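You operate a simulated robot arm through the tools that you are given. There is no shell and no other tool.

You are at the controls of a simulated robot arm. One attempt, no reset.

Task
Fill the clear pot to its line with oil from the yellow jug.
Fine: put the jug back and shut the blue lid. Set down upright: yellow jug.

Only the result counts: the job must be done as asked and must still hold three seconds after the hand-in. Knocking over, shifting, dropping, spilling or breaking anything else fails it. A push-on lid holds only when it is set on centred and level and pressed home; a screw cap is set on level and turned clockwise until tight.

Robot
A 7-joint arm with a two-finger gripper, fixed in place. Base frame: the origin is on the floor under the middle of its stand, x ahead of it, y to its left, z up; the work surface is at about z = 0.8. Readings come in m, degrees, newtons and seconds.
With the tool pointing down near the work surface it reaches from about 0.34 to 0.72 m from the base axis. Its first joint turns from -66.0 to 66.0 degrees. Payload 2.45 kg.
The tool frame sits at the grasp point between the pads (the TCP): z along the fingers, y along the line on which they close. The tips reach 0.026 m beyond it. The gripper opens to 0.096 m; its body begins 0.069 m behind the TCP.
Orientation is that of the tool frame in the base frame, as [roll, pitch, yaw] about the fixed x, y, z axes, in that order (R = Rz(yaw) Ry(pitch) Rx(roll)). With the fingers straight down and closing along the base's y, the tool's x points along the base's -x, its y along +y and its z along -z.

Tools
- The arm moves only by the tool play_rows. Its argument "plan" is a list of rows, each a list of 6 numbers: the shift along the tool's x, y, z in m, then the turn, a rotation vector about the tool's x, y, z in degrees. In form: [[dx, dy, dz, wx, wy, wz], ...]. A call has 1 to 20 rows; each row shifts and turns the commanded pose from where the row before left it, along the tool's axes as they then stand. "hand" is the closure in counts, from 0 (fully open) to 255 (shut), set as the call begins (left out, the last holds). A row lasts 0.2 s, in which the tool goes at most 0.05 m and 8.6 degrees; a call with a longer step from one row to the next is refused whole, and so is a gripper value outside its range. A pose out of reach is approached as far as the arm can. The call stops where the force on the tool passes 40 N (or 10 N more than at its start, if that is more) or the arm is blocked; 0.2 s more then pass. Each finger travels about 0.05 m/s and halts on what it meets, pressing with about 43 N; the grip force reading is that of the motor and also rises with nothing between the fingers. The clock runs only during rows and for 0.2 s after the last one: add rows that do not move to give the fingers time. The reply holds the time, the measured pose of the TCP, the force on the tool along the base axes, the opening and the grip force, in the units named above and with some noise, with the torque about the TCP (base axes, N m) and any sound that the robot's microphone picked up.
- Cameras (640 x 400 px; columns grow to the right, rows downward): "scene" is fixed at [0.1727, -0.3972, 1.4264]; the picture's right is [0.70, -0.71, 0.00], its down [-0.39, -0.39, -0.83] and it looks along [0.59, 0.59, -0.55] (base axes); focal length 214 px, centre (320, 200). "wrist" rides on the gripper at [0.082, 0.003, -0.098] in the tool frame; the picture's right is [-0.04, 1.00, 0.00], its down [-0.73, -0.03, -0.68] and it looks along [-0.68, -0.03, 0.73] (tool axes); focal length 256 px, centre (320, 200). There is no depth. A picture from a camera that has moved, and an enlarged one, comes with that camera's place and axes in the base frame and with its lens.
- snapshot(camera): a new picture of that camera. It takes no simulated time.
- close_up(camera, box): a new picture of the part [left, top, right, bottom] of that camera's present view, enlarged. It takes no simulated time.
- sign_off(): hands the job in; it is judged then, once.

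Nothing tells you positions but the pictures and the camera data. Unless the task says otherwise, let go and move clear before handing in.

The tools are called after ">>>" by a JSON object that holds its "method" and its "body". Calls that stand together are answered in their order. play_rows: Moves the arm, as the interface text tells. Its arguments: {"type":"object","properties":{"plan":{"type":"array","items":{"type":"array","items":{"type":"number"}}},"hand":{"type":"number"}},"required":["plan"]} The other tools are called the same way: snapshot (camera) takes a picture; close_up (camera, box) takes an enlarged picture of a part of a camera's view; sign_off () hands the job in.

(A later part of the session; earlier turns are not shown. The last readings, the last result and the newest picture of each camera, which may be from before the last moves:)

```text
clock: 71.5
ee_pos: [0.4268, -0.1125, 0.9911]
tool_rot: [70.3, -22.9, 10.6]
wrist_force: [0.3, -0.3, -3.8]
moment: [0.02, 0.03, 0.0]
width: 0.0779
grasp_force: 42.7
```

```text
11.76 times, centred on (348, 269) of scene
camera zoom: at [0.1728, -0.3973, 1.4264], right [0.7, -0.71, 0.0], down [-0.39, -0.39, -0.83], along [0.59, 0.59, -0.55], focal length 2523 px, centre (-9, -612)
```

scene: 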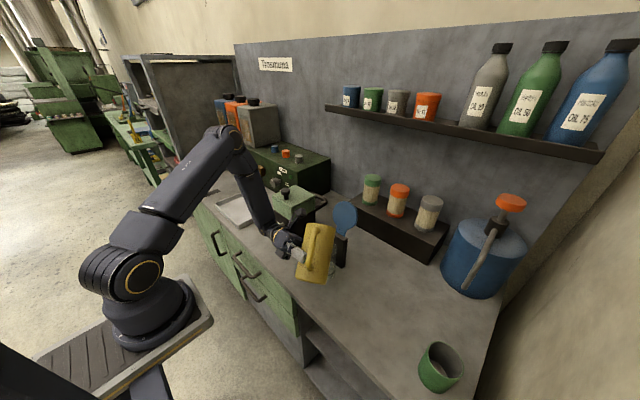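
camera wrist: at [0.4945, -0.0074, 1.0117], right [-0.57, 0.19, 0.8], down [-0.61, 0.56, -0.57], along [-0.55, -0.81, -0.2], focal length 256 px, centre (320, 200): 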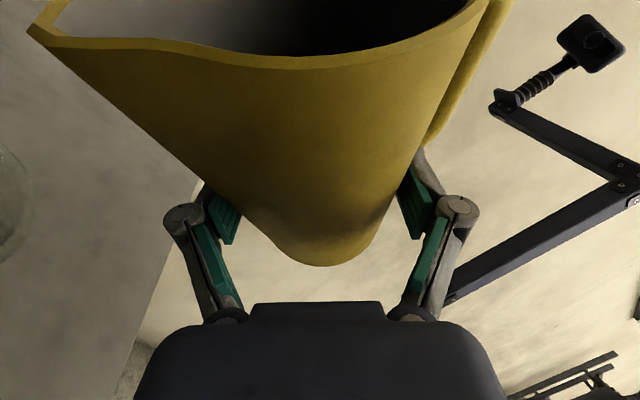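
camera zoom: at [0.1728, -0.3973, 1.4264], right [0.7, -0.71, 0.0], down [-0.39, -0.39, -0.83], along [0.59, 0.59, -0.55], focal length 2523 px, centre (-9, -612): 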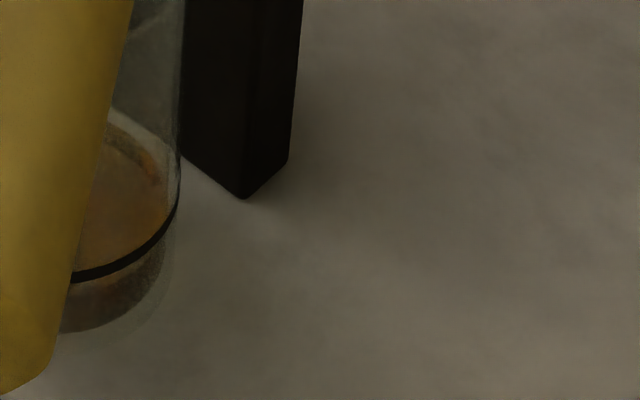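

Nearly there: about 6 mm below the line. Using smaller steps now.

>>> {"method": "play_rows", "body": {"plan": [[0, 0, 0, -0.23, 0.328, -0.634], [0, 0, 0, 0, 0, 0], [0, 0, 0, 0, 0, 0], [0, 0, 0, 0, 0, 0], [0, 0, 0, 0, 0, 0], [0, 0, 0, 0, 0, 0], [0, 0, 0, 0, 0, 0], [0, 0, 0, 0, 0, 0]]}}

>>> {"method": "close_up", "body": {"camera": "wrist", "box": [0, 0, 60, 400]}}

>>> {"method": "close_up", "body": {"camera": "scene", "box": [338, 258, 350, 284]}}

```text
clock: 73.3
ee_pos: [0.4285, -0.1136, 0.9926]
tool_rot: [69.9, -22.2, 10.7]
wrist_force: [1.2, 0.6, -3.6]
moment: [0.02, -0.02, -0.06]
width: 0.078
grasp_force: 43.6
```

```text
1.00 times, centred on (30, 200) of wrist (not enlarged: the box is as wide or as high as the picture)
camera zoom: at [0.4958, -0.005, 0.9934], right [-0.45, 0.26, 0.85], down [-0.69, 0.51, -0.52], along [-0.57, -0.82, -0.05], focal length 256 px, centre (610, 200)
```

zoom: 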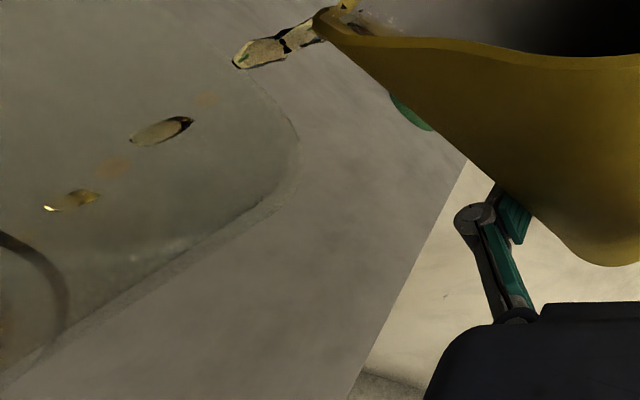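

```text
15.38 times, centred on (344, 271) of scene
camera zoom: at [0.1728, -0.3973, 1.4264], right [0.7, -0.71, 0.0], down [-0.39, -0.39, -0.83], along [0.59, 0.59, -0.55], focal length 3300 px, centre (-49, -892)
```

zoom: 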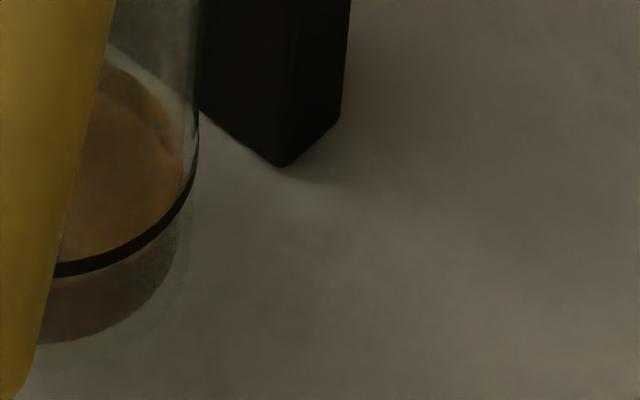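

>>> {"method": "close_up", "body": {"camera": "scene", "box": [340, 262, 350, 276]}}

```text
16.00 times, centred on (345, 269) of scene
camera zoom: at [0.1728, -0.3973, 1.4264], right [0.7, -0.71, 0.0], down [-0.39, -0.39, -0.83], along [0.59, 0.59, -0.55], focal length 3432 px, centre (-80, -904)
```

zoom: 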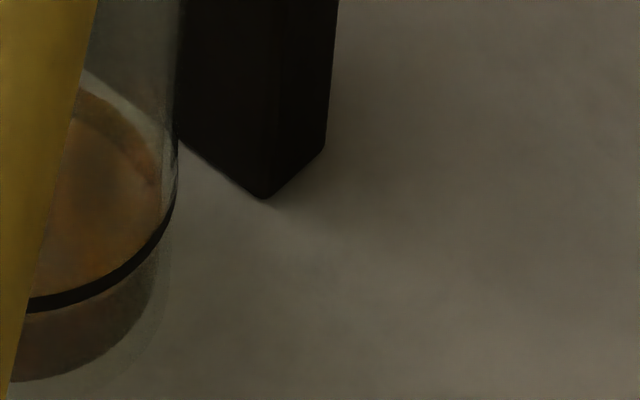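

>>> {"method": "play_rows", "body": {"plan": [[0, 0, 0, -0.23, 0.328, -0.634], [0, 0, 0, 0, 0, 0], [0, 0, 0, 0, 0, 0], [0, 0, 0, 0, 0, 0], [0, 0, 0, 0, 0, 0], [0, 0, 0, 0, 0, 0], [0, 0, 0, 0, 0, 0], [0, 0, 0, 0, 0, 0]]}}

>>> {"method": "close_up", "body": {"camera": "scene", "box": [340, 262, 350, 276]}}

>>> {"method": "close_up", "body": {"camera": "wrist", "box": [0, 0, 60, 400]}}

```text
clock: 75.1
ee_pos: [0.4275, -0.1128, 0.991]
tool_rot: [69.8, -21.5, 10.8]
wrist_force: [-0.3, -0.4, -3.6]
moment: [0.02, 0.0, 0.0]
width: 0.078
grasp_force: 43.0
```

```text
16.00 times, centred on (345, 269) of scene
camera zoom: at [0.1728, -0.3973, 1.4264], right [0.7, -0.71, 0.0], down [-0.39, -0.39, -0.83], along [0.59, 0.59, -0.55], focal length 3432 px, centre (-80, -904)
```

zoom: 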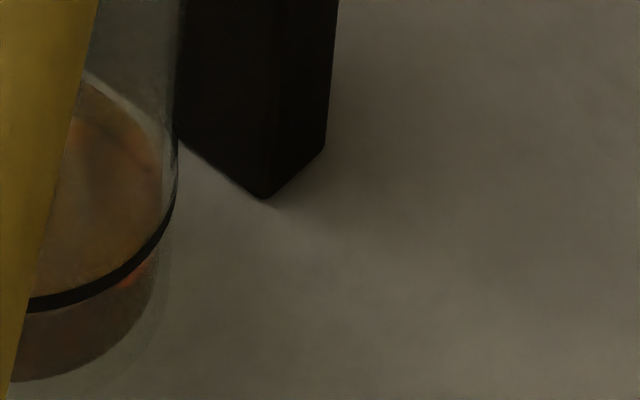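

```text
1.00 times, centred on (30, 200) of wrist (not enlarged: the box is as wide or as high as the picture)
camera zoom: at [0.4957, -0.0051, 0.9916], right [-0.44, 0.27, 0.86], down [-0.69, 0.51, -0.51], along [-0.57, -0.82, -0.04], focal length 256 px, centre (610, 200)
```

zoom: 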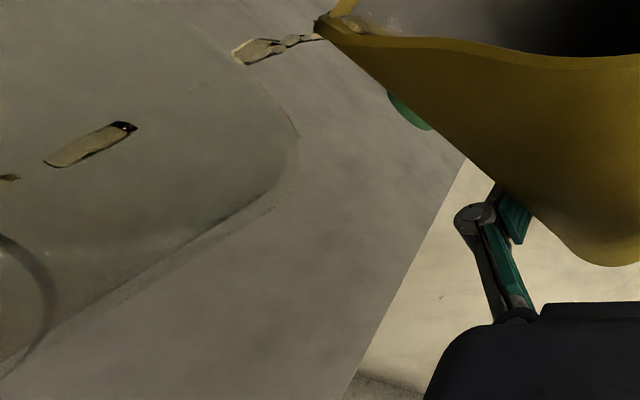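

>>> {"method": "play_rows", "body": {"plan": [[0, 0, 0, -0.23, 0.328, -0.634], [0, 0, 0, 0, 0, 0], [0, 0, 0, 0, 0, 0], [0, 0, 0, 0, 0, 0], [0, 0, 0, 0, 0, 0], [0, 0, 0, 0, 0, 0], [0, 0, 0, 0, 0, 0]]}}

>>> {"method": "close_up", "body": {"camera": "scene", "box": [340, 262, 350, 276]}}

>>> {"method": "close_up", "body": {"camera": "wrist", "box": [0, 0, 60, 400]}}

```text
clock: 76.7
ee_pos: [0.4278, -0.1137, 0.9899]
tool_rot: [69.5, -20.9, 10.9]
wrist_force: [0.0, 0.4, -3.0]
moment: [0.02, 0.0, -0.01]
width: 0.078
grasp_force: 42.7
```

```text
16.00 times, centred on (345, 269) of scene
camera zoom: at [0.1728, -0.3973, 1.4264], right [0.7, -0.71, 0.0], down [-0.39, -0.39, -0.83], along [0.59, 0.59, -0.55], focal length 3432 px, centre (-80, -904)
```

zoom: 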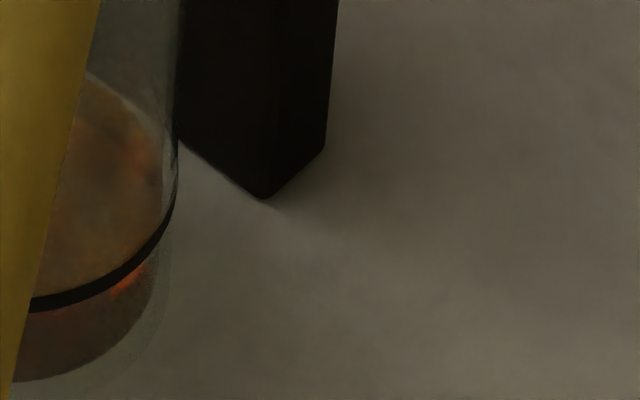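

```text
1.00 times, centred on (30, 200) of wrist (not enlarged: the box is as wide or as high as the picture)
camera zoom: at [0.4957, -0.0055, 0.9897], right [-0.43, 0.27, 0.86], down [-0.7, 0.5, -0.51], along [-0.57, -0.82, -0.02], focal length 256 px, centre (610, 200)
```

zoom: 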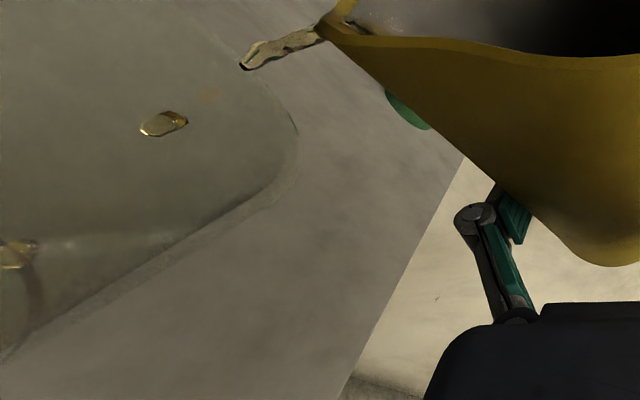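

>>> {"method": "play_rows", "body": {"plan": [[0, 0, 0, -0.23, 0.328, -0.634], [0, 0, 0, 0, 0, 0], [0, 0, 0, 0, 0, 0], [0, 0, 0, 0, 0, 0], [0, 0, 0, 0, 0, 0], [0, 0, 0, 0, 0, 0], [0, 0, 0, 0, 0, 0]]}}

>>> {"method": "close_up", "body": {"camera": "scene", "box": [340, 262, 350, 276]}}

>>> {"method": "close_up", "body": {"camera": "wrist", "box": [0, 0, 60, 400]}}

```text
clock: 78.3
ee_pos: [0.4264, -0.1135, 0.9904]
tool_rot: [69.2, -20.0, 11.0]
wrist_force: [0.6, 0.0, -3.2]
moment: [0.04, 0.02, 0.03]
width: 0.0779
grasp_force: 43.1
```

```text
16.00 times, centred on (345, 269) of scene
camera zoom: at [0.1728, -0.3973, 1.4264], right [0.7, -0.71, 0.0], down [-0.39, -0.39, -0.83], along [0.59, 0.59, -0.55], focal length 3432 px, centre (-80, -904)
```

zoom: 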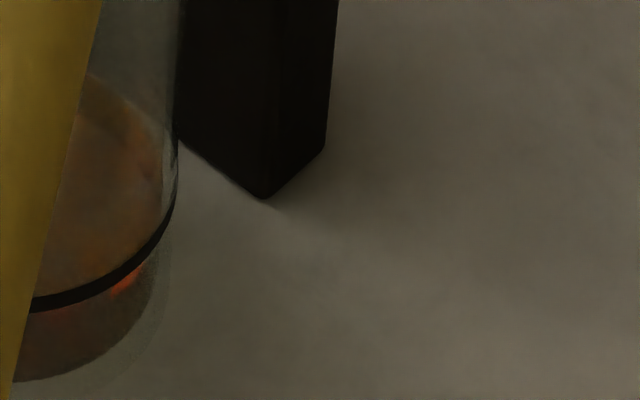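

```text
1.00 times, centred on (30, 200) of wrist (not enlarged: the box is as wide or as high as the picture)
camera zoom: at [0.4958, -0.0056, 0.9881], right [-0.42, 0.28, 0.86], down [-0.7, 0.5, -0.5], along [-0.57, -0.82, -0.01], focal length 256 px, centre (610, 200)
```

zoom: 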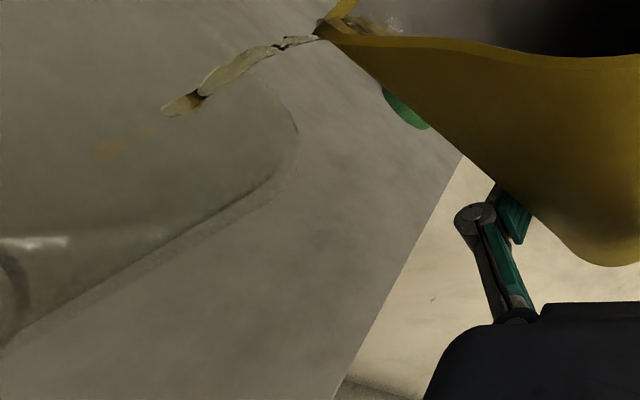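

I'll stop the flow by tilting back over the pot, let it drip, and then lift the jug for a clear look at the level.

>>> {"method": "play_rows", "body": {"plan": [[0, 0, 0, 1.84, -2.63, 5.07], [0, 0, 0, 1.84, -2.63, 5.07], [0, 0, 0, 1.84, -2.63, 5.07], [0, 0, 0, 0, 0, 0], [0, 0, 0, 0, 0, 0], [0, 0, 0, 0, 0, 0], [0, 0, 0, 0, 0, 0], [0, 0, 0, 0, 0, 0], [0, 0, 0, 0, 0, 0], [0, 0, 0, 0, 0, 0]]}}

>>> {"method": "close_up", "body": {"camera": "wrist", "box": [0, 0, 60, 400]}}

>>> {"method": "close_up", "body": {"camera": "scene", "box": [340, 262, 350, 276]}}

```text
clock: 80.5
ee_pos: [0.4281, -0.1147, 0.9912]
tool_rot: [76.4, -37.0, 7.6]
wrist_force: [-0.8, -0.1, -3.3]
moment: [0.03, 0.02, -0.01]
width: 0.0779
grasp_force: 43.0
```

```text
1.00 times, centred on (30, 200) of wrist (not enlarged: the box is as wide or as high as the picture)
camera zoom: at [0.4919, -0.0084, 1.0239], right [-0.64, 0.15, 0.75], down [-0.56, 0.59, -0.59], along [-0.53, -0.8, -0.29], focal length 256 px, centre (610, 200)
```

zoom: 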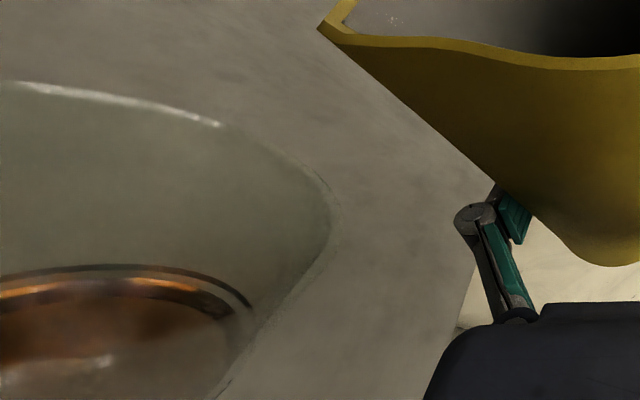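

```text
16.00 times, centred on (345, 269) of scene
camera zoom: at [0.1728, -0.3973, 1.4264], right [0.7, -0.71, 0.0], down [-0.39, -0.39, -0.83], along [0.59, 0.59, -0.55], focal length 3432 px, centre (-80, -904)
```

zoom: 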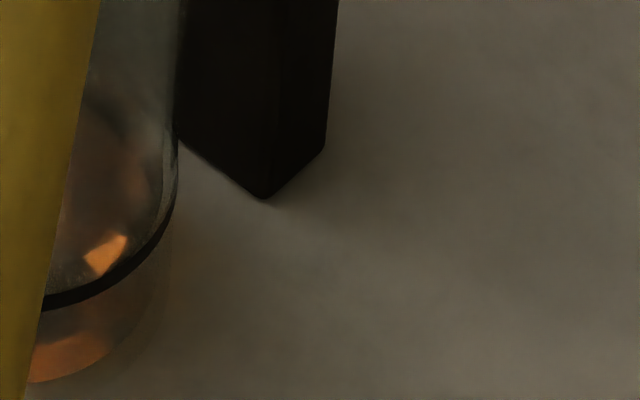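

>>> {"method": "close_up", "body": {"camera": "wrist", "box": [0, 200, 8, 330]}}

>>> {"method": "close_up", "body": {"camera": "wrist", "box": [0, 180, 20, 400]}}

```text
3.08 times, centred on (4, 265) of wrist
camera zoom: at [0.4919, -0.0084, 1.0239], right [-0.64, 0.15, 0.75], down [-0.56, 0.59, -0.59], along [-0.53, -0.8, -0.29], focal length 788 px, centre (1292, 0)
```

zoom: 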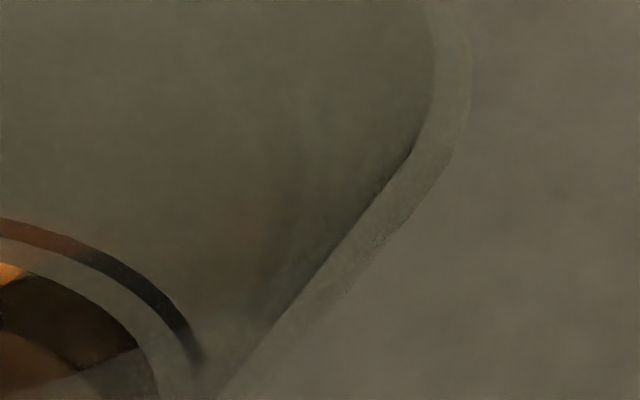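

```text
1.82 times, centred on (10, 290) of wrist
camera zoom: at [0.4919, -0.0084, 1.0239], right [-0.64, 0.15, 0.75], down [-0.56, 0.59, -0.59], along [-0.53, -0.8, -0.29], focal length 465 px, centre (884, 36)
```

zoom: 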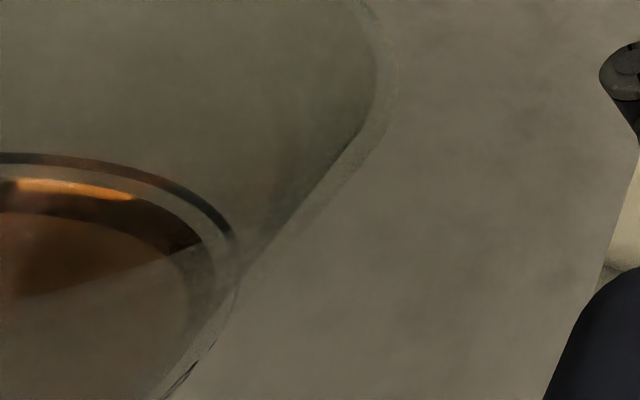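

The oil sits a few millimetres under the line. I'll lift the jug clear to check with an unobstructed view before topping up.

>>> {"method": "play_rows", "body": {"plan": [[0, 0, 0, 1.53, -2.19, 4.23], [0, 0, 0, 1.53, -2.19, 4.23], [0.0178, 0.0184, 0.0031, 0, 0, 0], [0.0178, 0.0184, 0.0031, 0, 0, 0], [0.0178, 0.0184, 0.0031, 0, 0, 0], [0.0178, 0.0184, 0.0031, 0, 0, 0], [0, 0, 0, 2.3, -3.29, 6.34], [0, 0, 0, 2.3, -3.29, 6.34]]}}

>>> {"method": "close_up", "body": {"camera": "scene", "box": [305, 235, 350, 285]}}

>>> {"method": "snapshot", "body": {"camera": "wrist"}}

```text
clock: 82.3
ee_pos: [0.4232, -0.1164, 1.0954]
tool_rot: [94.8, -58.9, -6.4]
wrist_force: [0.2, -0.2, -3.5]
moment: [0.05, -0.02, -0.02]
width: 0.0778
grasp_force: 42.9
```

```text
8.00 times, centred on (328, 260) of scene
camera zoom: at [0.1728, -0.3973, 1.4264], right [0.7, -0.71, 0.0], down [-0.39, -0.39, -0.83], along [0.59, 0.59, -0.55], focal length 1716 px, centre (260, -280)
```

zoom: 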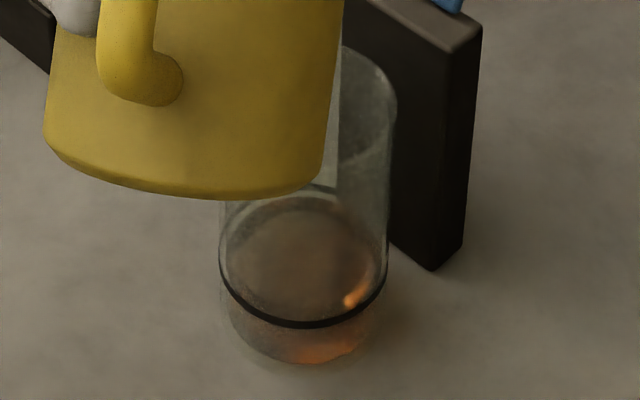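

```text
taken
camera wrist: at [0.4666, -0.0229, 1.1699], right [-0.88, 0.01, 0.48], down [-0.32, 0.72, -0.61], along [-0.35, -0.69, -0.63], focal length 256 px, centre (320, 200)
```

wrist: 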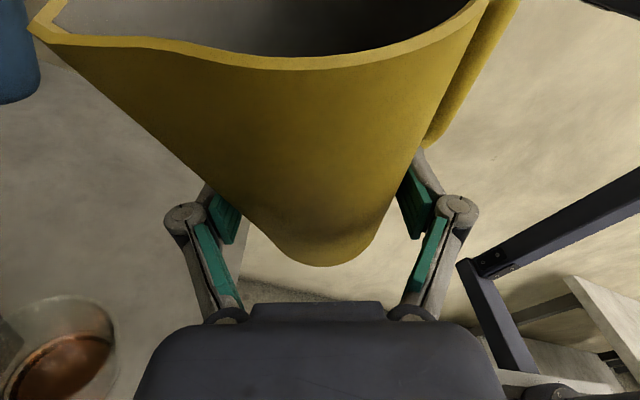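

>>> {"method": "close_up", "body": {"camera": "scene", "box": [314, 254, 342, 278]}}

>>> {"method": "close_up", "body": {"camera": "wrist", "box": [10, 290, 130, 400]}}

```text
16.00 times, centred on (328, 266) of scene
camera zoom: at [0.1728, -0.3973, 1.4264], right [0.7, -0.71, 0.0], down [-0.39, -0.39, -0.83], along [0.59, 0.59, -0.55], focal length 3432 px, centre (192, -856)
```

zoom: 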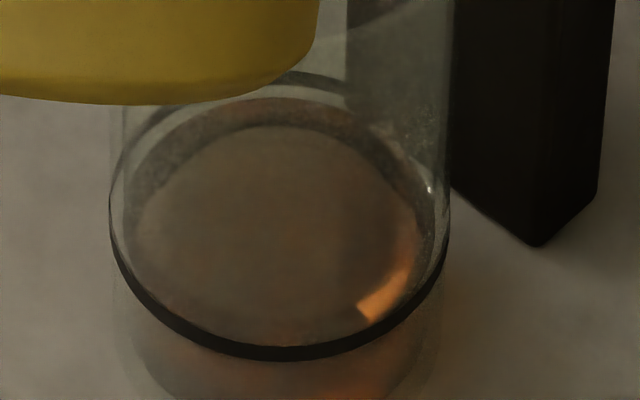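

```text
3.64 times, centred on (70, 345) of wrist
camera zoom: at [0.4666, -0.0229, 1.1699], right [-0.88, 0.01, 0.48], down [-0.32, 0.72, -0.61], along [-0.35, -0.69, -0.63], focal length 931 px, centre (1229, -327)
```

zoom: 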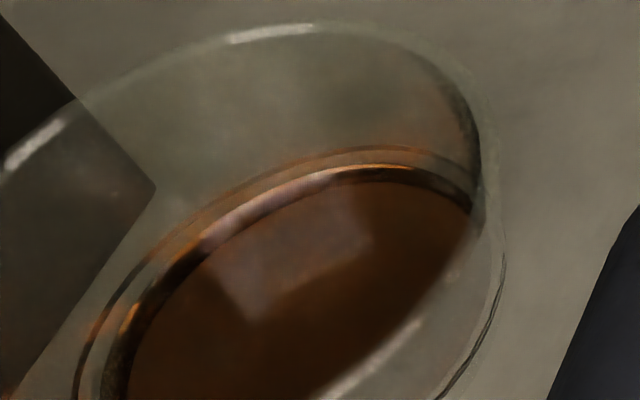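

The oil edge is about 2–3 mm below the centre of the line (the inner dark ring is the line's reflection). I'll go back to the same pouring pose for a small top-up.

>>> {"method": "play_rows", "body": {"plan": [[0, 0, 0, -2.3, 3.29, -6.34], [0, 0, 0, -2.3, 3.29, -6.34], [-0.0178, -0.0184, -0.0031, 0, 0, 0], [-0.0178, -0.0184, -0.0031, 0, 0, 0], [-0.0178, -0.0184, -0.0031, 0, 0, 0], [-0.0178, -0.0184, -0.0031, 0, 0, 0], [0, 0, 0, -1.53, 2.19, -4.23], [0, 0, 0, -1.53, 2.19, -4.23], [0, 0, 0, -1.84, 2.63, -5.07], [0, 0, 0, -1.84, 2.63, -5.07], [0, 0, 0, -0.614, 0.876, -1.69], [0, 0, 0, -0.614, 0.876, -1.69], [0, 0, 0, 0, 0, 0]]}}

>>> {"method": "close_up", "body": {"camera": "wrist", "box": [0, 0, 60, 400]}}

>>> {"method": "close_up", "body": {"camera": "scene", "box": [340, 262, 350, 276]}}

```text
clock: 85.1
ee_pos: [0.4258, -0.1129, 0.9913]
tool_rot: [69.9, -21.9, 10.8]
wrist_force: [-0.3, -1.0, -3.0]
moment: [0.02, 0.04, 0.0]
width: 0.0778
grasp_force: 43.4
```

```text
1.00 times, centred on (30, 200) of wrist (not enlarged: the box is as wide or as high as the picture)
camera zoom: at [0.4951, -0.0052, 0.992], right [-0.45, 0.26, 0.86], down [-0.69, 0.51, -0.52], along [-0.57, -0.82, -0.04], focal length 256 px, centre (610, 200)
```

zoom: 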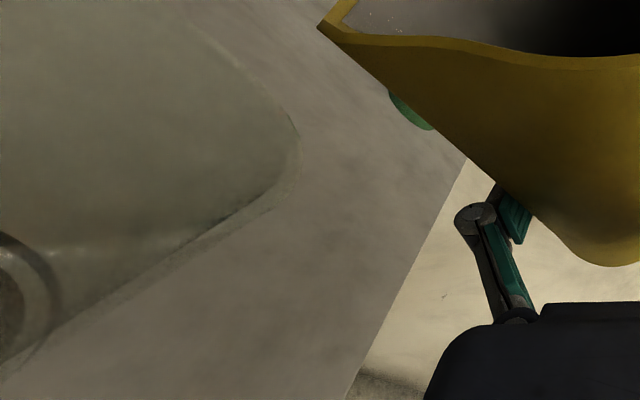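

```text
16.00 times, centred on (345, 269) of scene
camera zoom: at [0.1728, -0.3973, 1.4264], right [0.7, -0.71, 0.0], down [-0.39, -0.39, -0.83], along [0.59, 0.59, -0.55], focal length 3432 px, centre (-80, -904)
```

zoom: 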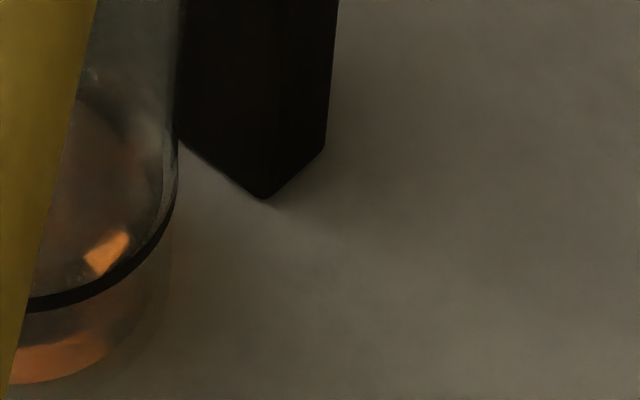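

Back at about 76° with no flow. Adding 2° and holding briefly.

>>> {"method": "play_rows", "body": {"plan": [[0, 0, 0, -0.307, 0.438, -0.845], [0, 0, 0, -0.307, 0.438, -0.845], [0, 0, 0, 0, 0, 0], [0, 0, 0, 0, 0, 0]]}}

>>> {"method": "close_up", "body": {"camera": "wrist", "box": [0, 0, 60, 400]}}

>>> {"method": "close_up", "body": {"camera": "scene", "box": [340, 262, 350, 276]}}

```text
clock: 86.1
ee_pos: [0.427, -0.1131, 0.9917]
tool_rot: [69.3, -20.1, 11.0]
wrist_force: [0.6, 0.3, -2.8]
moment: [0.04, -0.03, 0.0]
width: 0.0775
grasp_force: 43.0
```

```text
1.00 times, centred on (30, 200) of wrist (not enlarged: the box is as wide or as high as the picture)
camera zoom: at [0.4959, -0.0048, 0.9877], right [-0.42, 0.28, 0.86], down [-0.71, 0.5, -0.5], along [-0.57, -0.82, -0.01], focal length 256 px, centre (610, 200)
```

zoom: 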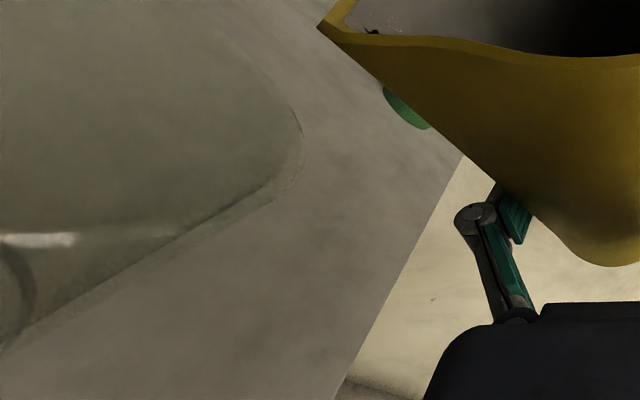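

```text
16.00 times, centred on (345, 269) of scene
camera zoom: at [0.1728, -0.3973, 1.4264], right [0.7, -0.71, 0.0], down [-0.39, -0.39, -0.83], along [0.59, 0.59, -0.55], focal length 3432 px, centre (-80, -904)
```

zoom: 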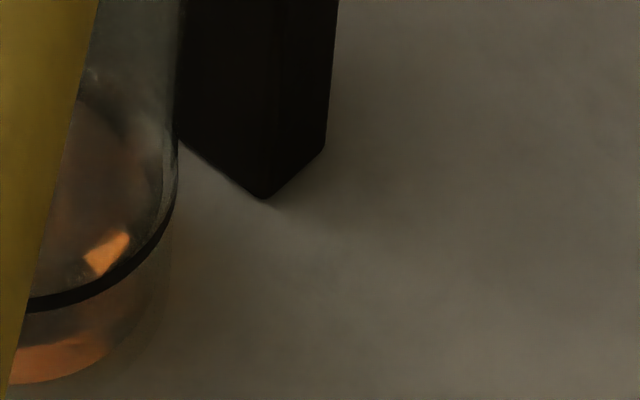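

>>> {"method": "play_rows", "body": {"plan": [[0, 0, 0, -0.23, 0.328, -0.634], [0, 0, 0, 0, 0, 0], [0, 0, 0, 0, 0, 0], [0, 0, 0, 0, 0, 0], [0, 0, 0, 0, 0, 0]]}}

>>> {"method": "close_up", "body": {"camera": "wrist", "box": [0, 0, 60, 400]}}

>>> {"method": "close_up", "body": {"camera": "scene", "box": [340, 262, 350, 276]}}

```text
clock: 87.3
ee_pos: [0.4267, -0.1131, 0.991]
tool_rot: [69.0, -19.4, 11.1]
wrist_force: [0.4, -0.5, -3.1]
moment: [0.03, 0.03, -0.01]
width: 0.0777
grasp_force: 42.8
```

```text
1.00 times, centred on (30, 200) of wrist (not enlarged: the box is as wide or as high as the picture)
camera zoom: at [0.4957, -0.0053, 0.9866], right [-0.41, 0.28, 0.87], down [-0.71, 0.5, -0.5], along [-0.57, -0.82, 0.0], focal length 256 px, centre (610, 200)
```

zoom: 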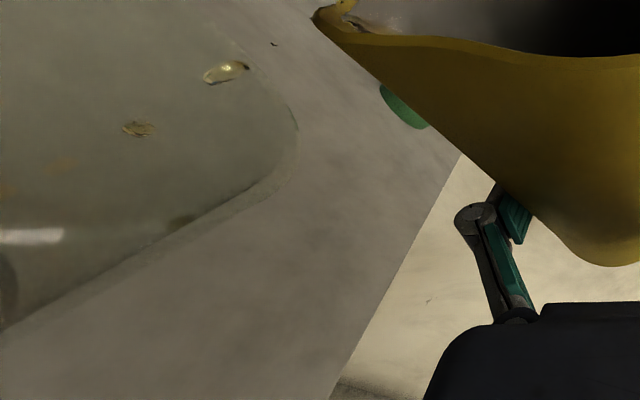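

```text
16.00 times, centred on (345, 269) of scene
camera zoom: at [0.1728, -0.3973, 1.4264], right [0.7, -0.71, 0.0], down [-0.39, -0.39, -0.83], along [0.59, 0.59, -0.55], focal length 3432 px, centre (-80, -904)
```

zoom: 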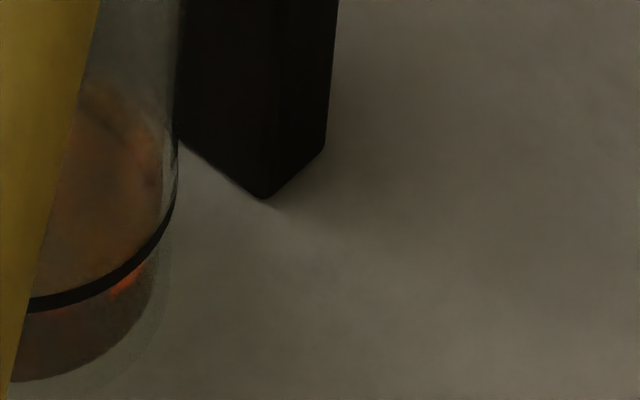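

>>> {"method": "play_rows", "body": {"plan": [[0, 0, 0, 0, 0, 0], [0, 0, 0, 0, 0, 0], [0, 0, 0, 0, 0, 0], [0, 0, 0, 0, 0, 0], [0, 0, 0, 0, 0, 0], [0, 0, 0, 0, 0, 0]]}}

>>> {"method": "close_up", "body": {"camera": "wrist", "box": [0, 0, 60, 400]}}

>>> {"method": "close_up", "body": {"camera": "scene", "box": [340, 262, 350, 276]}}

```text
clock: 88.7
ee_pos: [0.4276, -0.1145, 0.99]
tool_rot: [69.0, -19.3, 11.0]
wrist_force: [0.7, 0.0, -3.7]
moment: [0.03, 0.07, 0.01]
width: 0.0778
grasp_force: 42.9
```

```text
1.00 times, centred on (30, 200) of wrist (not enlarged: the box is as wide or as high as the picture)
camera zoom: at [0.4957, -0.0053, 0.9866], right [-0.41, 0.28, 0.87], down [-0.71, 0.5, -0.5], along [-0.57, -0.82, 0.0], focal length 256 px, centre (610, 200)
```

zoom: 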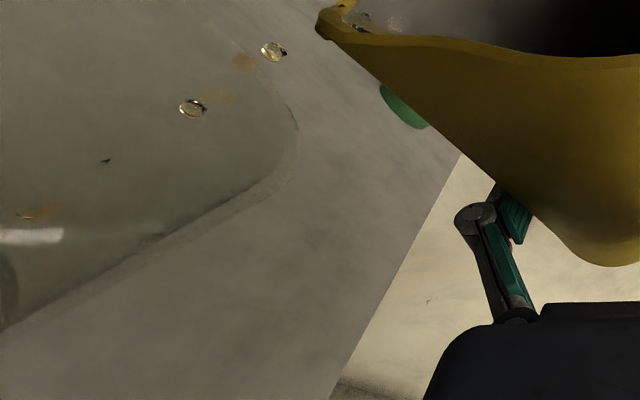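

```text
16.00 times, centred on (345, 269) of scene
camera zoom: at [0.1728, -0.3973, 1.4264], right [0.7, -0.71, 0.0], down [-0.39, -0.39, -0.83], along [0.59, 0.59, -0.55], focal length 3432 px, centre (-80, -904)
```

zoom: 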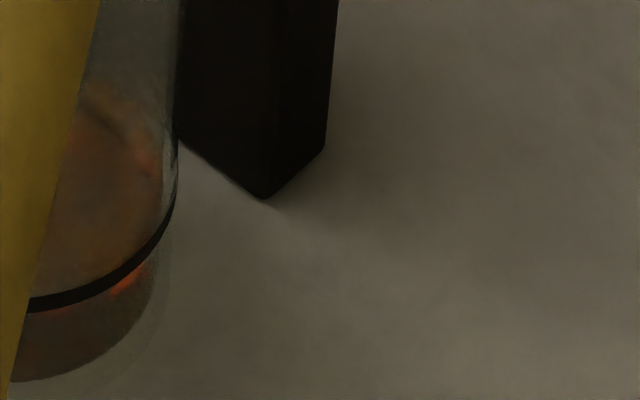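

Only drips at this angle. One more 0.75° step with a hold, then I'll check the level again.

>>> {"method": "play_rows", "body": {"plan": [[0, 0, 0, -0.23, 0.328, -0.634], [0, 0, 0, 0, 0, 0], [0, 0, 0, 0, 0, 0], [0, 0, 0, 0, 0, 0], [0, 0, 0, 0, 0, 0], [0, 0, 0, 0, 0, 0], [0, 0, 0, 0, 0, 0], [0, 0, 0, 0, 0, 0]]}}

>>> {"method": "close_up", "body": {"camera": "wrist", "box": [0, 0, 60, 400]}}

>>> {"method": "close_up", "body": {"camera": "scene", "box": [340, 262, 350, 276]}}

```text
clock: 90.5
ee_pos: [0.4268, -0.1138, 0.9924]
tool_rot: [68.7, -18.7, 11.2]
wrist_force: [0.3, 0.2, -2.9]
moment: [0.01, 0.07, -0.02]
width: 0.0778
grasp_force: 43.1
```

```text
1.00 times, centred on (30, 200) of wrist (not enlarged: the box is as wide or as high as the picture)
camera zoom: at [0.496, -0.005, 0.9858], right [-0.4, 0.29, 0.87], down [-0.72, 0.49, -0.49], along [-0.57, -0.82, 0.01], focal length 256 px, centre (610, 200)
```

zoom: 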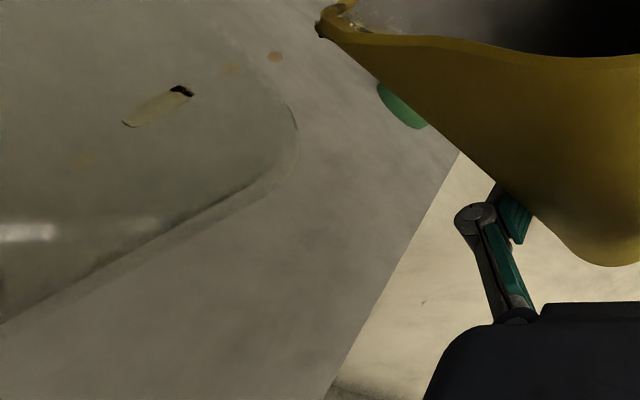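

```text
16.00 times, centred on (345, 269) of scene
camera zoom: at [0.1728, -0.3973, 1.4264], right [0.7, -0.71, 0.0], down [-0.39, -0.39, -0.83], along [0.59, 0.59, -0.55], focal length 3432 px, centre (-80, -904)
```

zoom: 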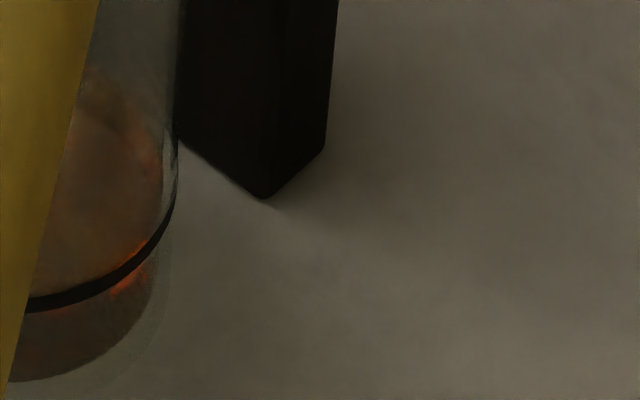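

>>> {"method": "play_rows", "body": {"plan": [[0, 0, 0, 1.995, -2.847, 5.4925], [0, 0, 0, 1.995, -2.847, 5.4925], [0, 0, 0, 1.995, -2.847, 5.4925], [0, 0, 0, 0, 0, 0], [0, 0, 0, 0, 0, 0], [0, 0, 0, 0, 0, 0], [0, 0, 0, 0, 0, 0], [0, 0, 0, 0, 0, 0], [0, 0, 0, 1.53, -2.19, 4.23], [0, 0, 0, 1.53, -2.19, 4.23], [0.0178, 0.0184, 0.0031, 0, 0, 0], [0.0178, 0.0184, 0.0031, 0, 0, 0], [0.0178, 0.0184, 0.0031, 0, 0, 0], [0.0178, 0.0184, 0.0031, 0, 0, 0], [0, 0, 0, 2.3, -3.29, 6.34], [0, 0, 0, 2.3, -3.29, 6.34], [0, 0, 0, 0, 0, 0]]}}

>>> {"method": "close_up", "body": {"camera": "scene", "box": [314, 254, 342, 278]}}

>>> {"method": "close_up", "body": {"camera": "wrist", "box": [10, 290, 130, 400]}}

```text
clock: 94.1
ee_pos: [0.4231, -0.1164, 1.0956]
tool_rot: [94.9, -59.1, -6.4]
wrist_force: [-0.2, 0.2, -2.7]
moment: [0.07, -0.02, 0.03]
width: 0.0776
grasp_force: 42.7
```

```text
16.00 times, centred on (328, 266) of scene
camera zoom: at [0.1728, -0.3973, 1.4264], right [0.7, -0.71, 0.0], down [-0.39, -0.39, -0.83], along [0.59, 0.59, -0.55], focal length 3432 px, centre (192, -856)
```

zoom: 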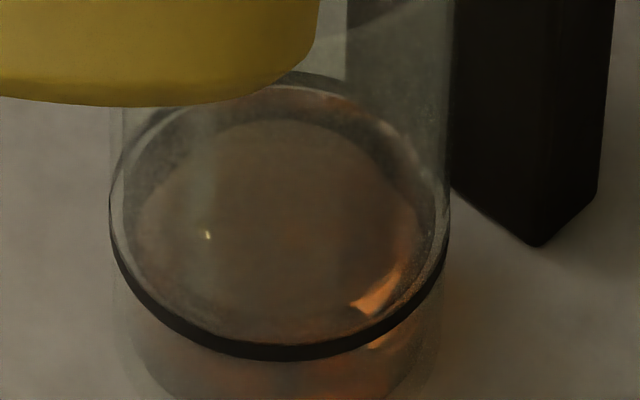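

```text
3.64 times, centred on (70, 345) of wrist
camera zoom: at [0.4663, -0.0231, 1.1699], right [-0.88, 0.01, 0.48], down [-0.32, 0.72, -0.61], along [-0.35, -0.69, -0.63], focal length 931 px, centre (1229, -327)
```

zoom: 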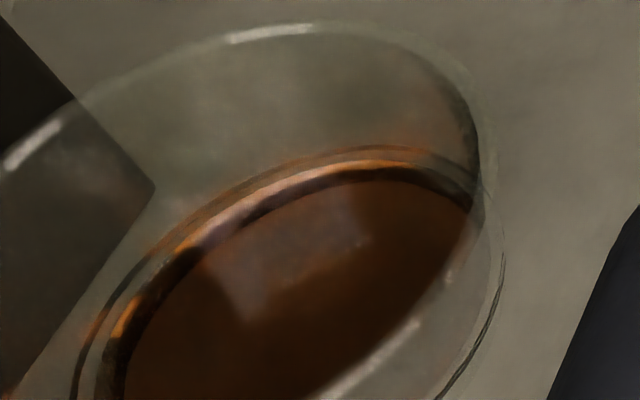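

The level now matches the line within about a millimetre. I'll bring the jug upright and carry it back toward its original spot.

>>> {"method": "play_rows", "body": {"plan": [[0, 0, 0, 2.149, -3.066, 5.915], [0, 0, 0, 2.149, -3.066, 5.915], [0, 0, 0, 2.149, -3.066, 5.915], [0, 0, 0, 2.149, -3.066, 5.915], [0, 0, 0, 2.149, -3.066, 5.915], [0, 0, 0, 0, 0, 0], [0, 0, 0, 0, 0, 0]]}}

>>> {"method": "snapshot", "body": {"camera": "scene"}}

>>> {"method": "snapshot", "body": {"camera": "wrist"}}

```text
clock: 95.7
ee_pos: [0.4234, -0.1154, 1.0937]
tool_rot: [-179.5, -70.0, -86.5]
wrist_force: [0.8, -0.2, -2.1]
moment: [0.04, -0.02, 0.06]
width: 0.0773
grasp_force: 42.4
```

```text
taken
```

scene: 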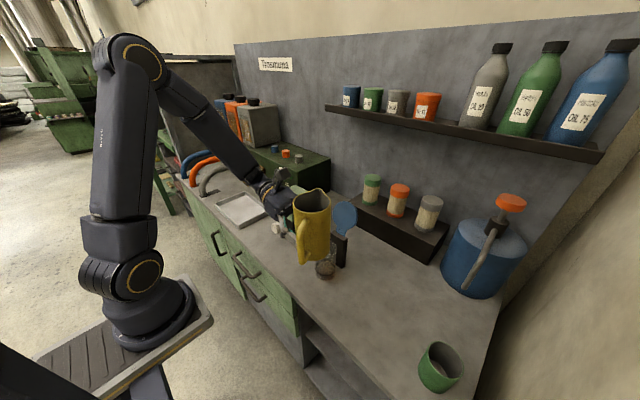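

```text
taken
camera wrist: at [0.4157, -0.051, 1.2037], right [-1.0, -0.06, -0.04], down [-0.03, 0.89, -0.46], along [0.06, -0.46, -0.89], focal length 256 px, centre (320, 200)
```

wrist: 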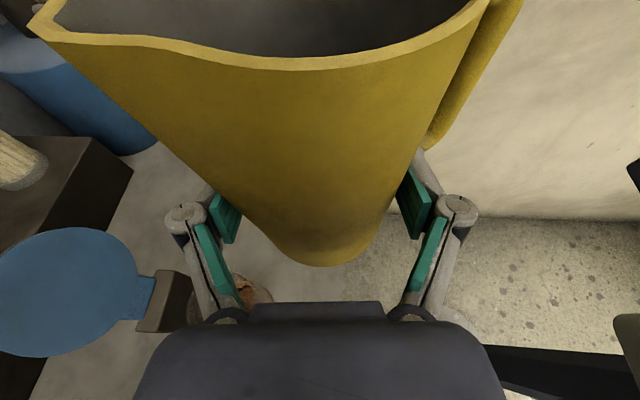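

>>> {"method": "play_rows", "body": {"plan": [[0.0097, -0.01505, 0.0267, 0, 0, 0], [0.0097, -0.01505, 0.0267, 0, 0, 0], [0.0097, -0.01505, 0.0267, 0, 0, 0], [0.0097, -0.01505, 0.0267, 0, 0, 0], [0.0097, -0.01505, 0.0267, 0, 0, 0], [0.0097, -0.01505, 0.0267, 0, 0, 0], [0, 0, 0, 4.7, 0, -1.71], [0, 0, 0, 4.7, 0, -1.71], [0, 0, 0, 4.7, 0, -1.71], [0, 0, 0, 4.7, 0, -1.71], [0, 0, 0, 4.7, 0, -1.71], [0, 0, 0, 2.82, 0, -1.03], [0, 0, 0, 0, 0, 0]]}}

>>> {"method": "snapshot", "body": {"camera": "scene"}}

>>> {"method": "close_up", "body": {"camera": "scene", "box": [280, 190, 390, 300]}}

>>> {"method": "close_up", "body": {"camera": "scene", "box": [314, 250, 342, 278]}}

```text
clock: 98.5
ee_pos: [0.5249, -0.2798, 1.0961]
tool_rot: [-179.7, -70.0, -58.3]
wrist_force: [-0.3, -0.2, -2.4]
moment: [0.04, 0.0, 0.04]
width: 0.0775
grasp_force: 42.8
```

```text
taken
```

scene: 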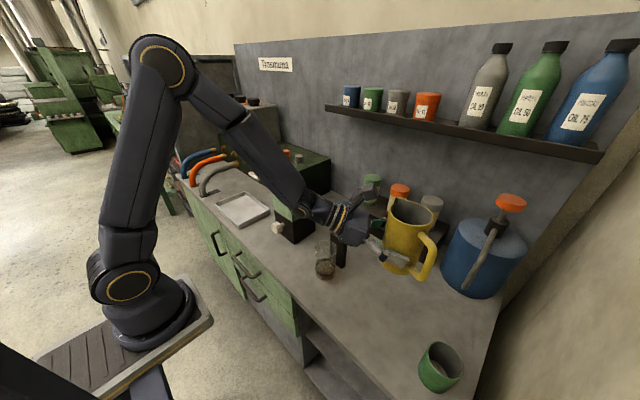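

```text
3.64 times, centred on (335, 245) of scene
camera zoom: at [0.1728, -0.3973, 1.4264], right [0.7, -0.71, 0.0], down [-0.39, -0.39, -0.83], along [0.59, 0.59, -0.55], focal length 780 px, centre (266, 36)
```

zoom: 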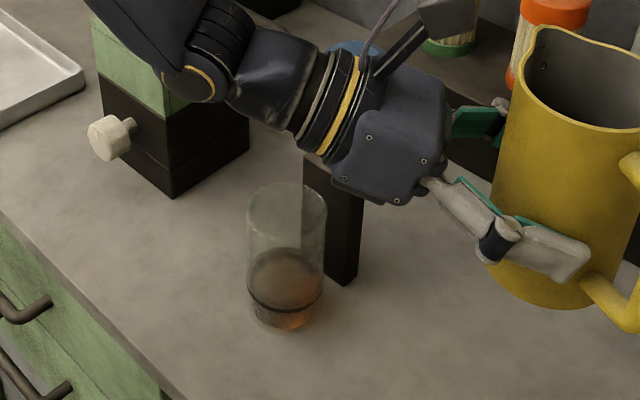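

```text
14.29 times, centred on (328, 264) of scene
camera zoom: at [0.1728, -0.3973, 1.4264], right [0.7, -0.71, 0.0], down [-0.39, -0.39, -0.83], along [0.59, 0.59, -0.55], focal length 3064 px, centre (206, -714)
```

zoom: 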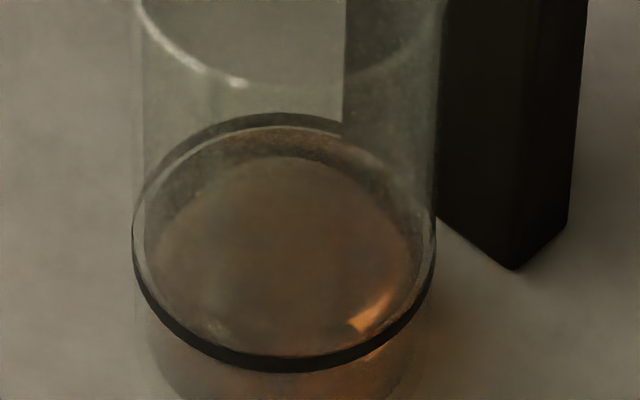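

The pot now shows the oil surface right at the line with a clear view, and no spill. Lowering the jug toward its original place.

>>> {"method": "play_rows", "body": {"plan": [[-0.0348, 0, 0.0127, 0, 0, 0], [-0.0348, 0, 0.0127, 0, 0, 0], [-0.0348, 0, 0.0127, 0, 0, 0], [-0.0348, 0, 0.0127, 0, 0, 0], [-0.0348, 0, 0.0127, 0, 0, 0], [-0.0282, 0, 0.0103, 0, 0, 0], [0, 0, 0, 0, 0, 0]]}}

>>> {"method": "close_up", "body": {"camera": "scene", "box": [340, 250, 430, 350]}}

>>> {"method": "snapshot", "body": {"camera": "wrist"}}

```text
clock: 100.1
ee_pos: [0.5252, -0.2793, 0.8775]
tool_rot: [-179.6, -70.2, -58.3]
wrist_force: [0.2, 0.1, -3.2]
moment: [0.06, -0.02, 0.02]
width: 0.0773
grasp_force: 43.4
```

```text
4.00 times, centred on (385, 300) of scene
camera zoom: at [0.1728, -0.3973, 1.4264], right [0.7, -0.71, 0.0], down [-0.39, -0.39, -0.83], along [0.59, 0.59, -0.55], focal length 858 px, centre (60, -200)
```

zoom: 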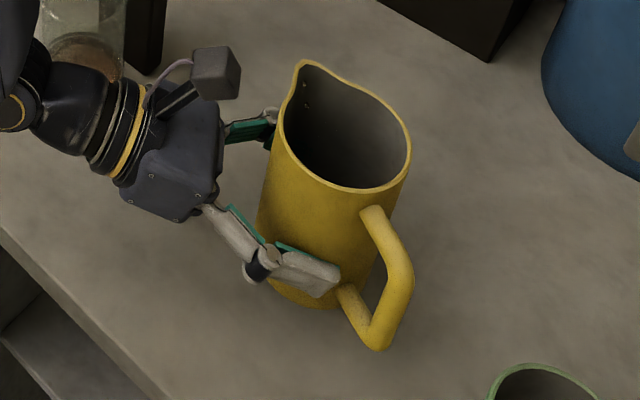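

```text
taken
camera wrist: at [0.4886, -0.2276, 0.9871], right [-0.85, -0.52, -0.04], down [-0.45, 0.77, -0.46], along [0.27, -0.37, -0.89], focal length 256 px, centre (320, 200)
```

wrist: 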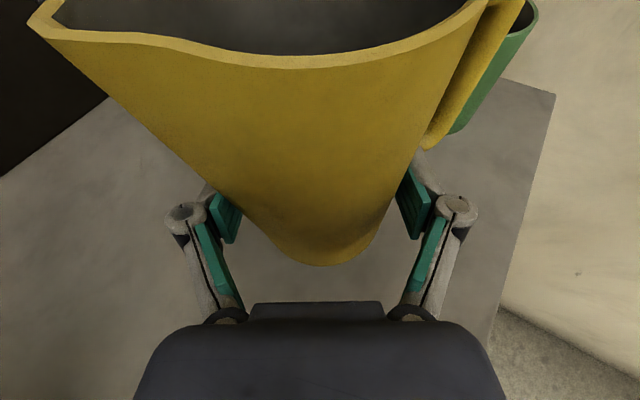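

>>> {"method": "play_rows", "body": {"plan": [[-0.0066, 0, 0.0024, 0, 0, 0], [-0.0066, 0, 0.0024, 0, 0, 0], [-0.0019, 0, 0.0007, 0, 0, 0], [0, 0, 0, 0, 0, 0]]}}

```text
clock: 101.1
ee_pos: [0.526, -0.2805, 0.864]
tool_rot: [-179.6, -70.2, -58.3]
wrist_force: [-0.1, -0.1, -2.3]
moment: [0.04, 0.0, 0.02]
width: 0.0774
grasp_force: 43.8
```

>>> {"method": "play_rows", "body": {"plan": [[-0.0019, 0, 0.0007, 0, 0, 0], [0, 0, 0, 0, 0, 0]]}}

>>> {"method": "close_up", "body": {"camera": "scene", "box": [365, 290, 405, 340]}}

```text
clock: 101.7
ee_pos: [0.527, -0.2796, 0.8617]
tool_rot: [-179.6, -70.0, -58.3]
wrist_force: [0.6, -0.2, -2.1]
moment: [0.06, -0.01, 0.02]
width: 0.0771
grasp_force: 42.1
```

```text
8.00 times, centred on (385, 315) of scene
camera zoom: at [0.1728, -0.3973, 1.4264], right [0.7, -0.71, 0.0], down [-0.39, -0.39, -0.83], along [0.59, 0.59, -0.55], focal length 1716 px, centre (-200, -720)
```

zoom: 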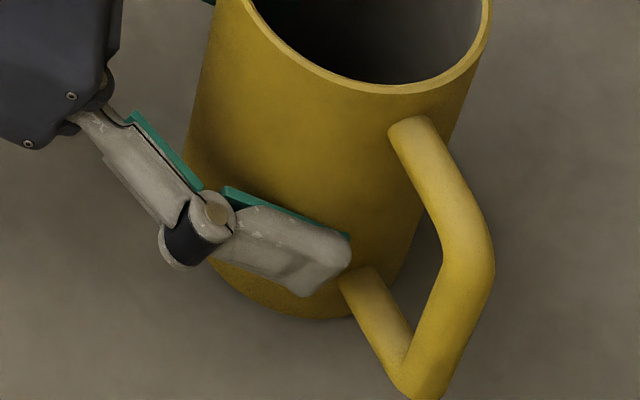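

>>> {"method": "play_rows", "body": {"plan": [[-0.0019, 0, 0.0007, 0, 0, 0], [0, 0, 0, 0, 0, 0]]}}

```text
clock: 102.3
ee_pos: [0.5258, -0.2805, 0.8607]
tool_rot: [-179.7, -70.1, -58.2]
wrist_force: [0.2, -0.5, -2.9]
moment: [0.03, 0.02, 0.01]
width: 0.0772
grasp_force: 43.0
```

>>> {"method": "play_rows", "body": {"plan": [[-0.0019, 0, 0.0007, 0, 0, 0], [0, 0, 0, 0, 0, 0]]}}

```text
clock: 102.9
ee_pos: [0.5255, -0.2801, 0.8574]
tool_rot: [-179.7, -70.3, -58.2]
wrist_force: [-0.3, 0.1, -3.4]
moment: [0.08, 0.01, -0.02]
width: 0.0774
grasp_force: 42.3
```

>>> {"method": "play_rows", "body": {"plan": [[-0.0014, 0, 0.0005, 0, 0, 0], [0, 0, 0, 0, 0, 0]]}}

>>> {"method": "close_up", "body": {"camera": "scene", "box": [355, 250, 425, 340]}}

```text
clock: 103.5
ee_pos: [0.525, -0.2805, 0.8557]
tool_rot: [-179.7, -70.2, -58.3]
wrist_force: [-0.1, 0.1, -0.6]
moment: [0.05, 0.03, -0.02]
width: 0.0773
grasp_force: 43.1
```

```text
4.44 times, centred on (390, 295) of scene
camera zoom: at [0.1728, -0.3973, 1.4264], right [0.7, -0.71, 0.0], down [-0.39, -0.39, -0.83], along [0.59, 0.59, -0.55], focal length 953 px, centre (9, -222)
```

zoom: 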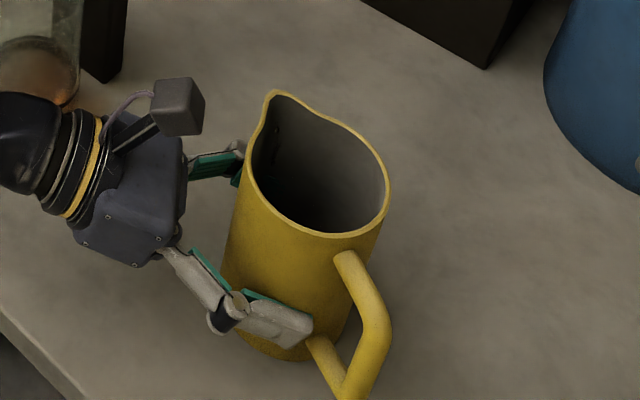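

Contact with the bench: the load has come off. One more small step down, then release.

>>> {"method": "play_rows", "body": {"plan": [[-0.00094, 0, 0.00034, 0, 0, 0], [0, 0, 0, 0, 0, 0]]}}

```text
clock: 104.1
ee_pos: [0.5255, -0.2804, 0.8551]
tool_rot: [-179.6, -70.3, -58.3]
wrist_force: [-1.0, 1.7, 4.1]
moment: [0.06, 0.27, -0.04]
width: 0.0773
grasp_force: 43.1
```

>>> {"method": "play_rows", "body": {"plan": [[0.0005, 0, -0.0002, 0, 0, 0], [0, 0, 0, 0, 0, 0]]}}

>>> {"method": "play_rows", "body": {"plan": [[0, 0, 0, 0, 0, 0], [0, 0, 0, 0, 0, 0], [0, 0, 0, 0, 0, 0], [0, 0, 0, 0, 0, 0]], "hand": 0}}

>>> {"method": "close_up", "body": {"camera": "scene", "box": [355, 250, 425, 340]}}

>>> {"method": "snapshot", "body": {"camera": "wrist"}}

```text
clock: 104.7
ee_pos: [0.5256, -0.2812, 0.8546]
tool_rot: [-179.6, -70.1, -58.3]
wrist_force: [-0.2, 1.1, -0.4]
moment: [0.04, 0.08, -0.04]
width: 0.077
grasp_force: 42.4
```

```text
clock: 105.7
ee_pos: [0.5268, -0.2817, 0.8562]
tool_rot: [-179.6, -70.3, -58.2]
wrist_force: [0.6, 0.2, -0.1]
moment: [-0.02, 0.0, -0.04]
width: 0.0958
grasp_force: 0.1
```

```text
4.44 times, centred on (390, 295) of scene
camera zoom: at [0.1727, -0.3972, 1.4264], right [0.7, -0.71, 0.0], down [-0.39, -0.39, -0.83], along [0.59, 0.59, -0.55], focal length 953 px, centre (9, -222)
```

zoom: 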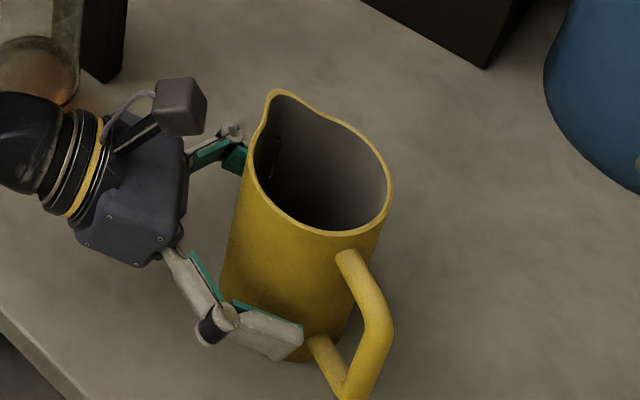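

```text
taken
camera wrist: at [0.4894, -0.228, 0.9652], right [-0.85, -0.52, -0.04], down [-0.45, 0.77, -0.46], along [0.27, -0.37, -0.89], focal length 256 px, centre (320, 200)
```

wrist: 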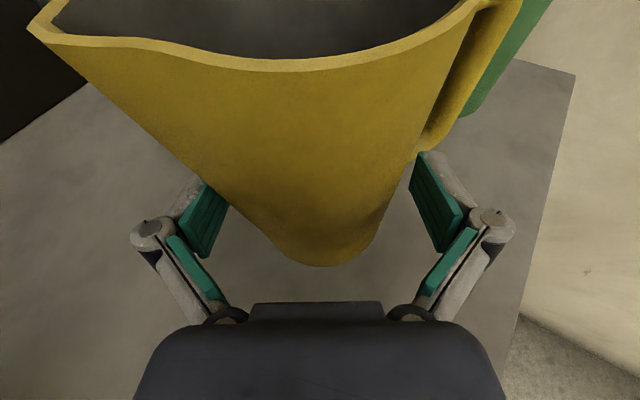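

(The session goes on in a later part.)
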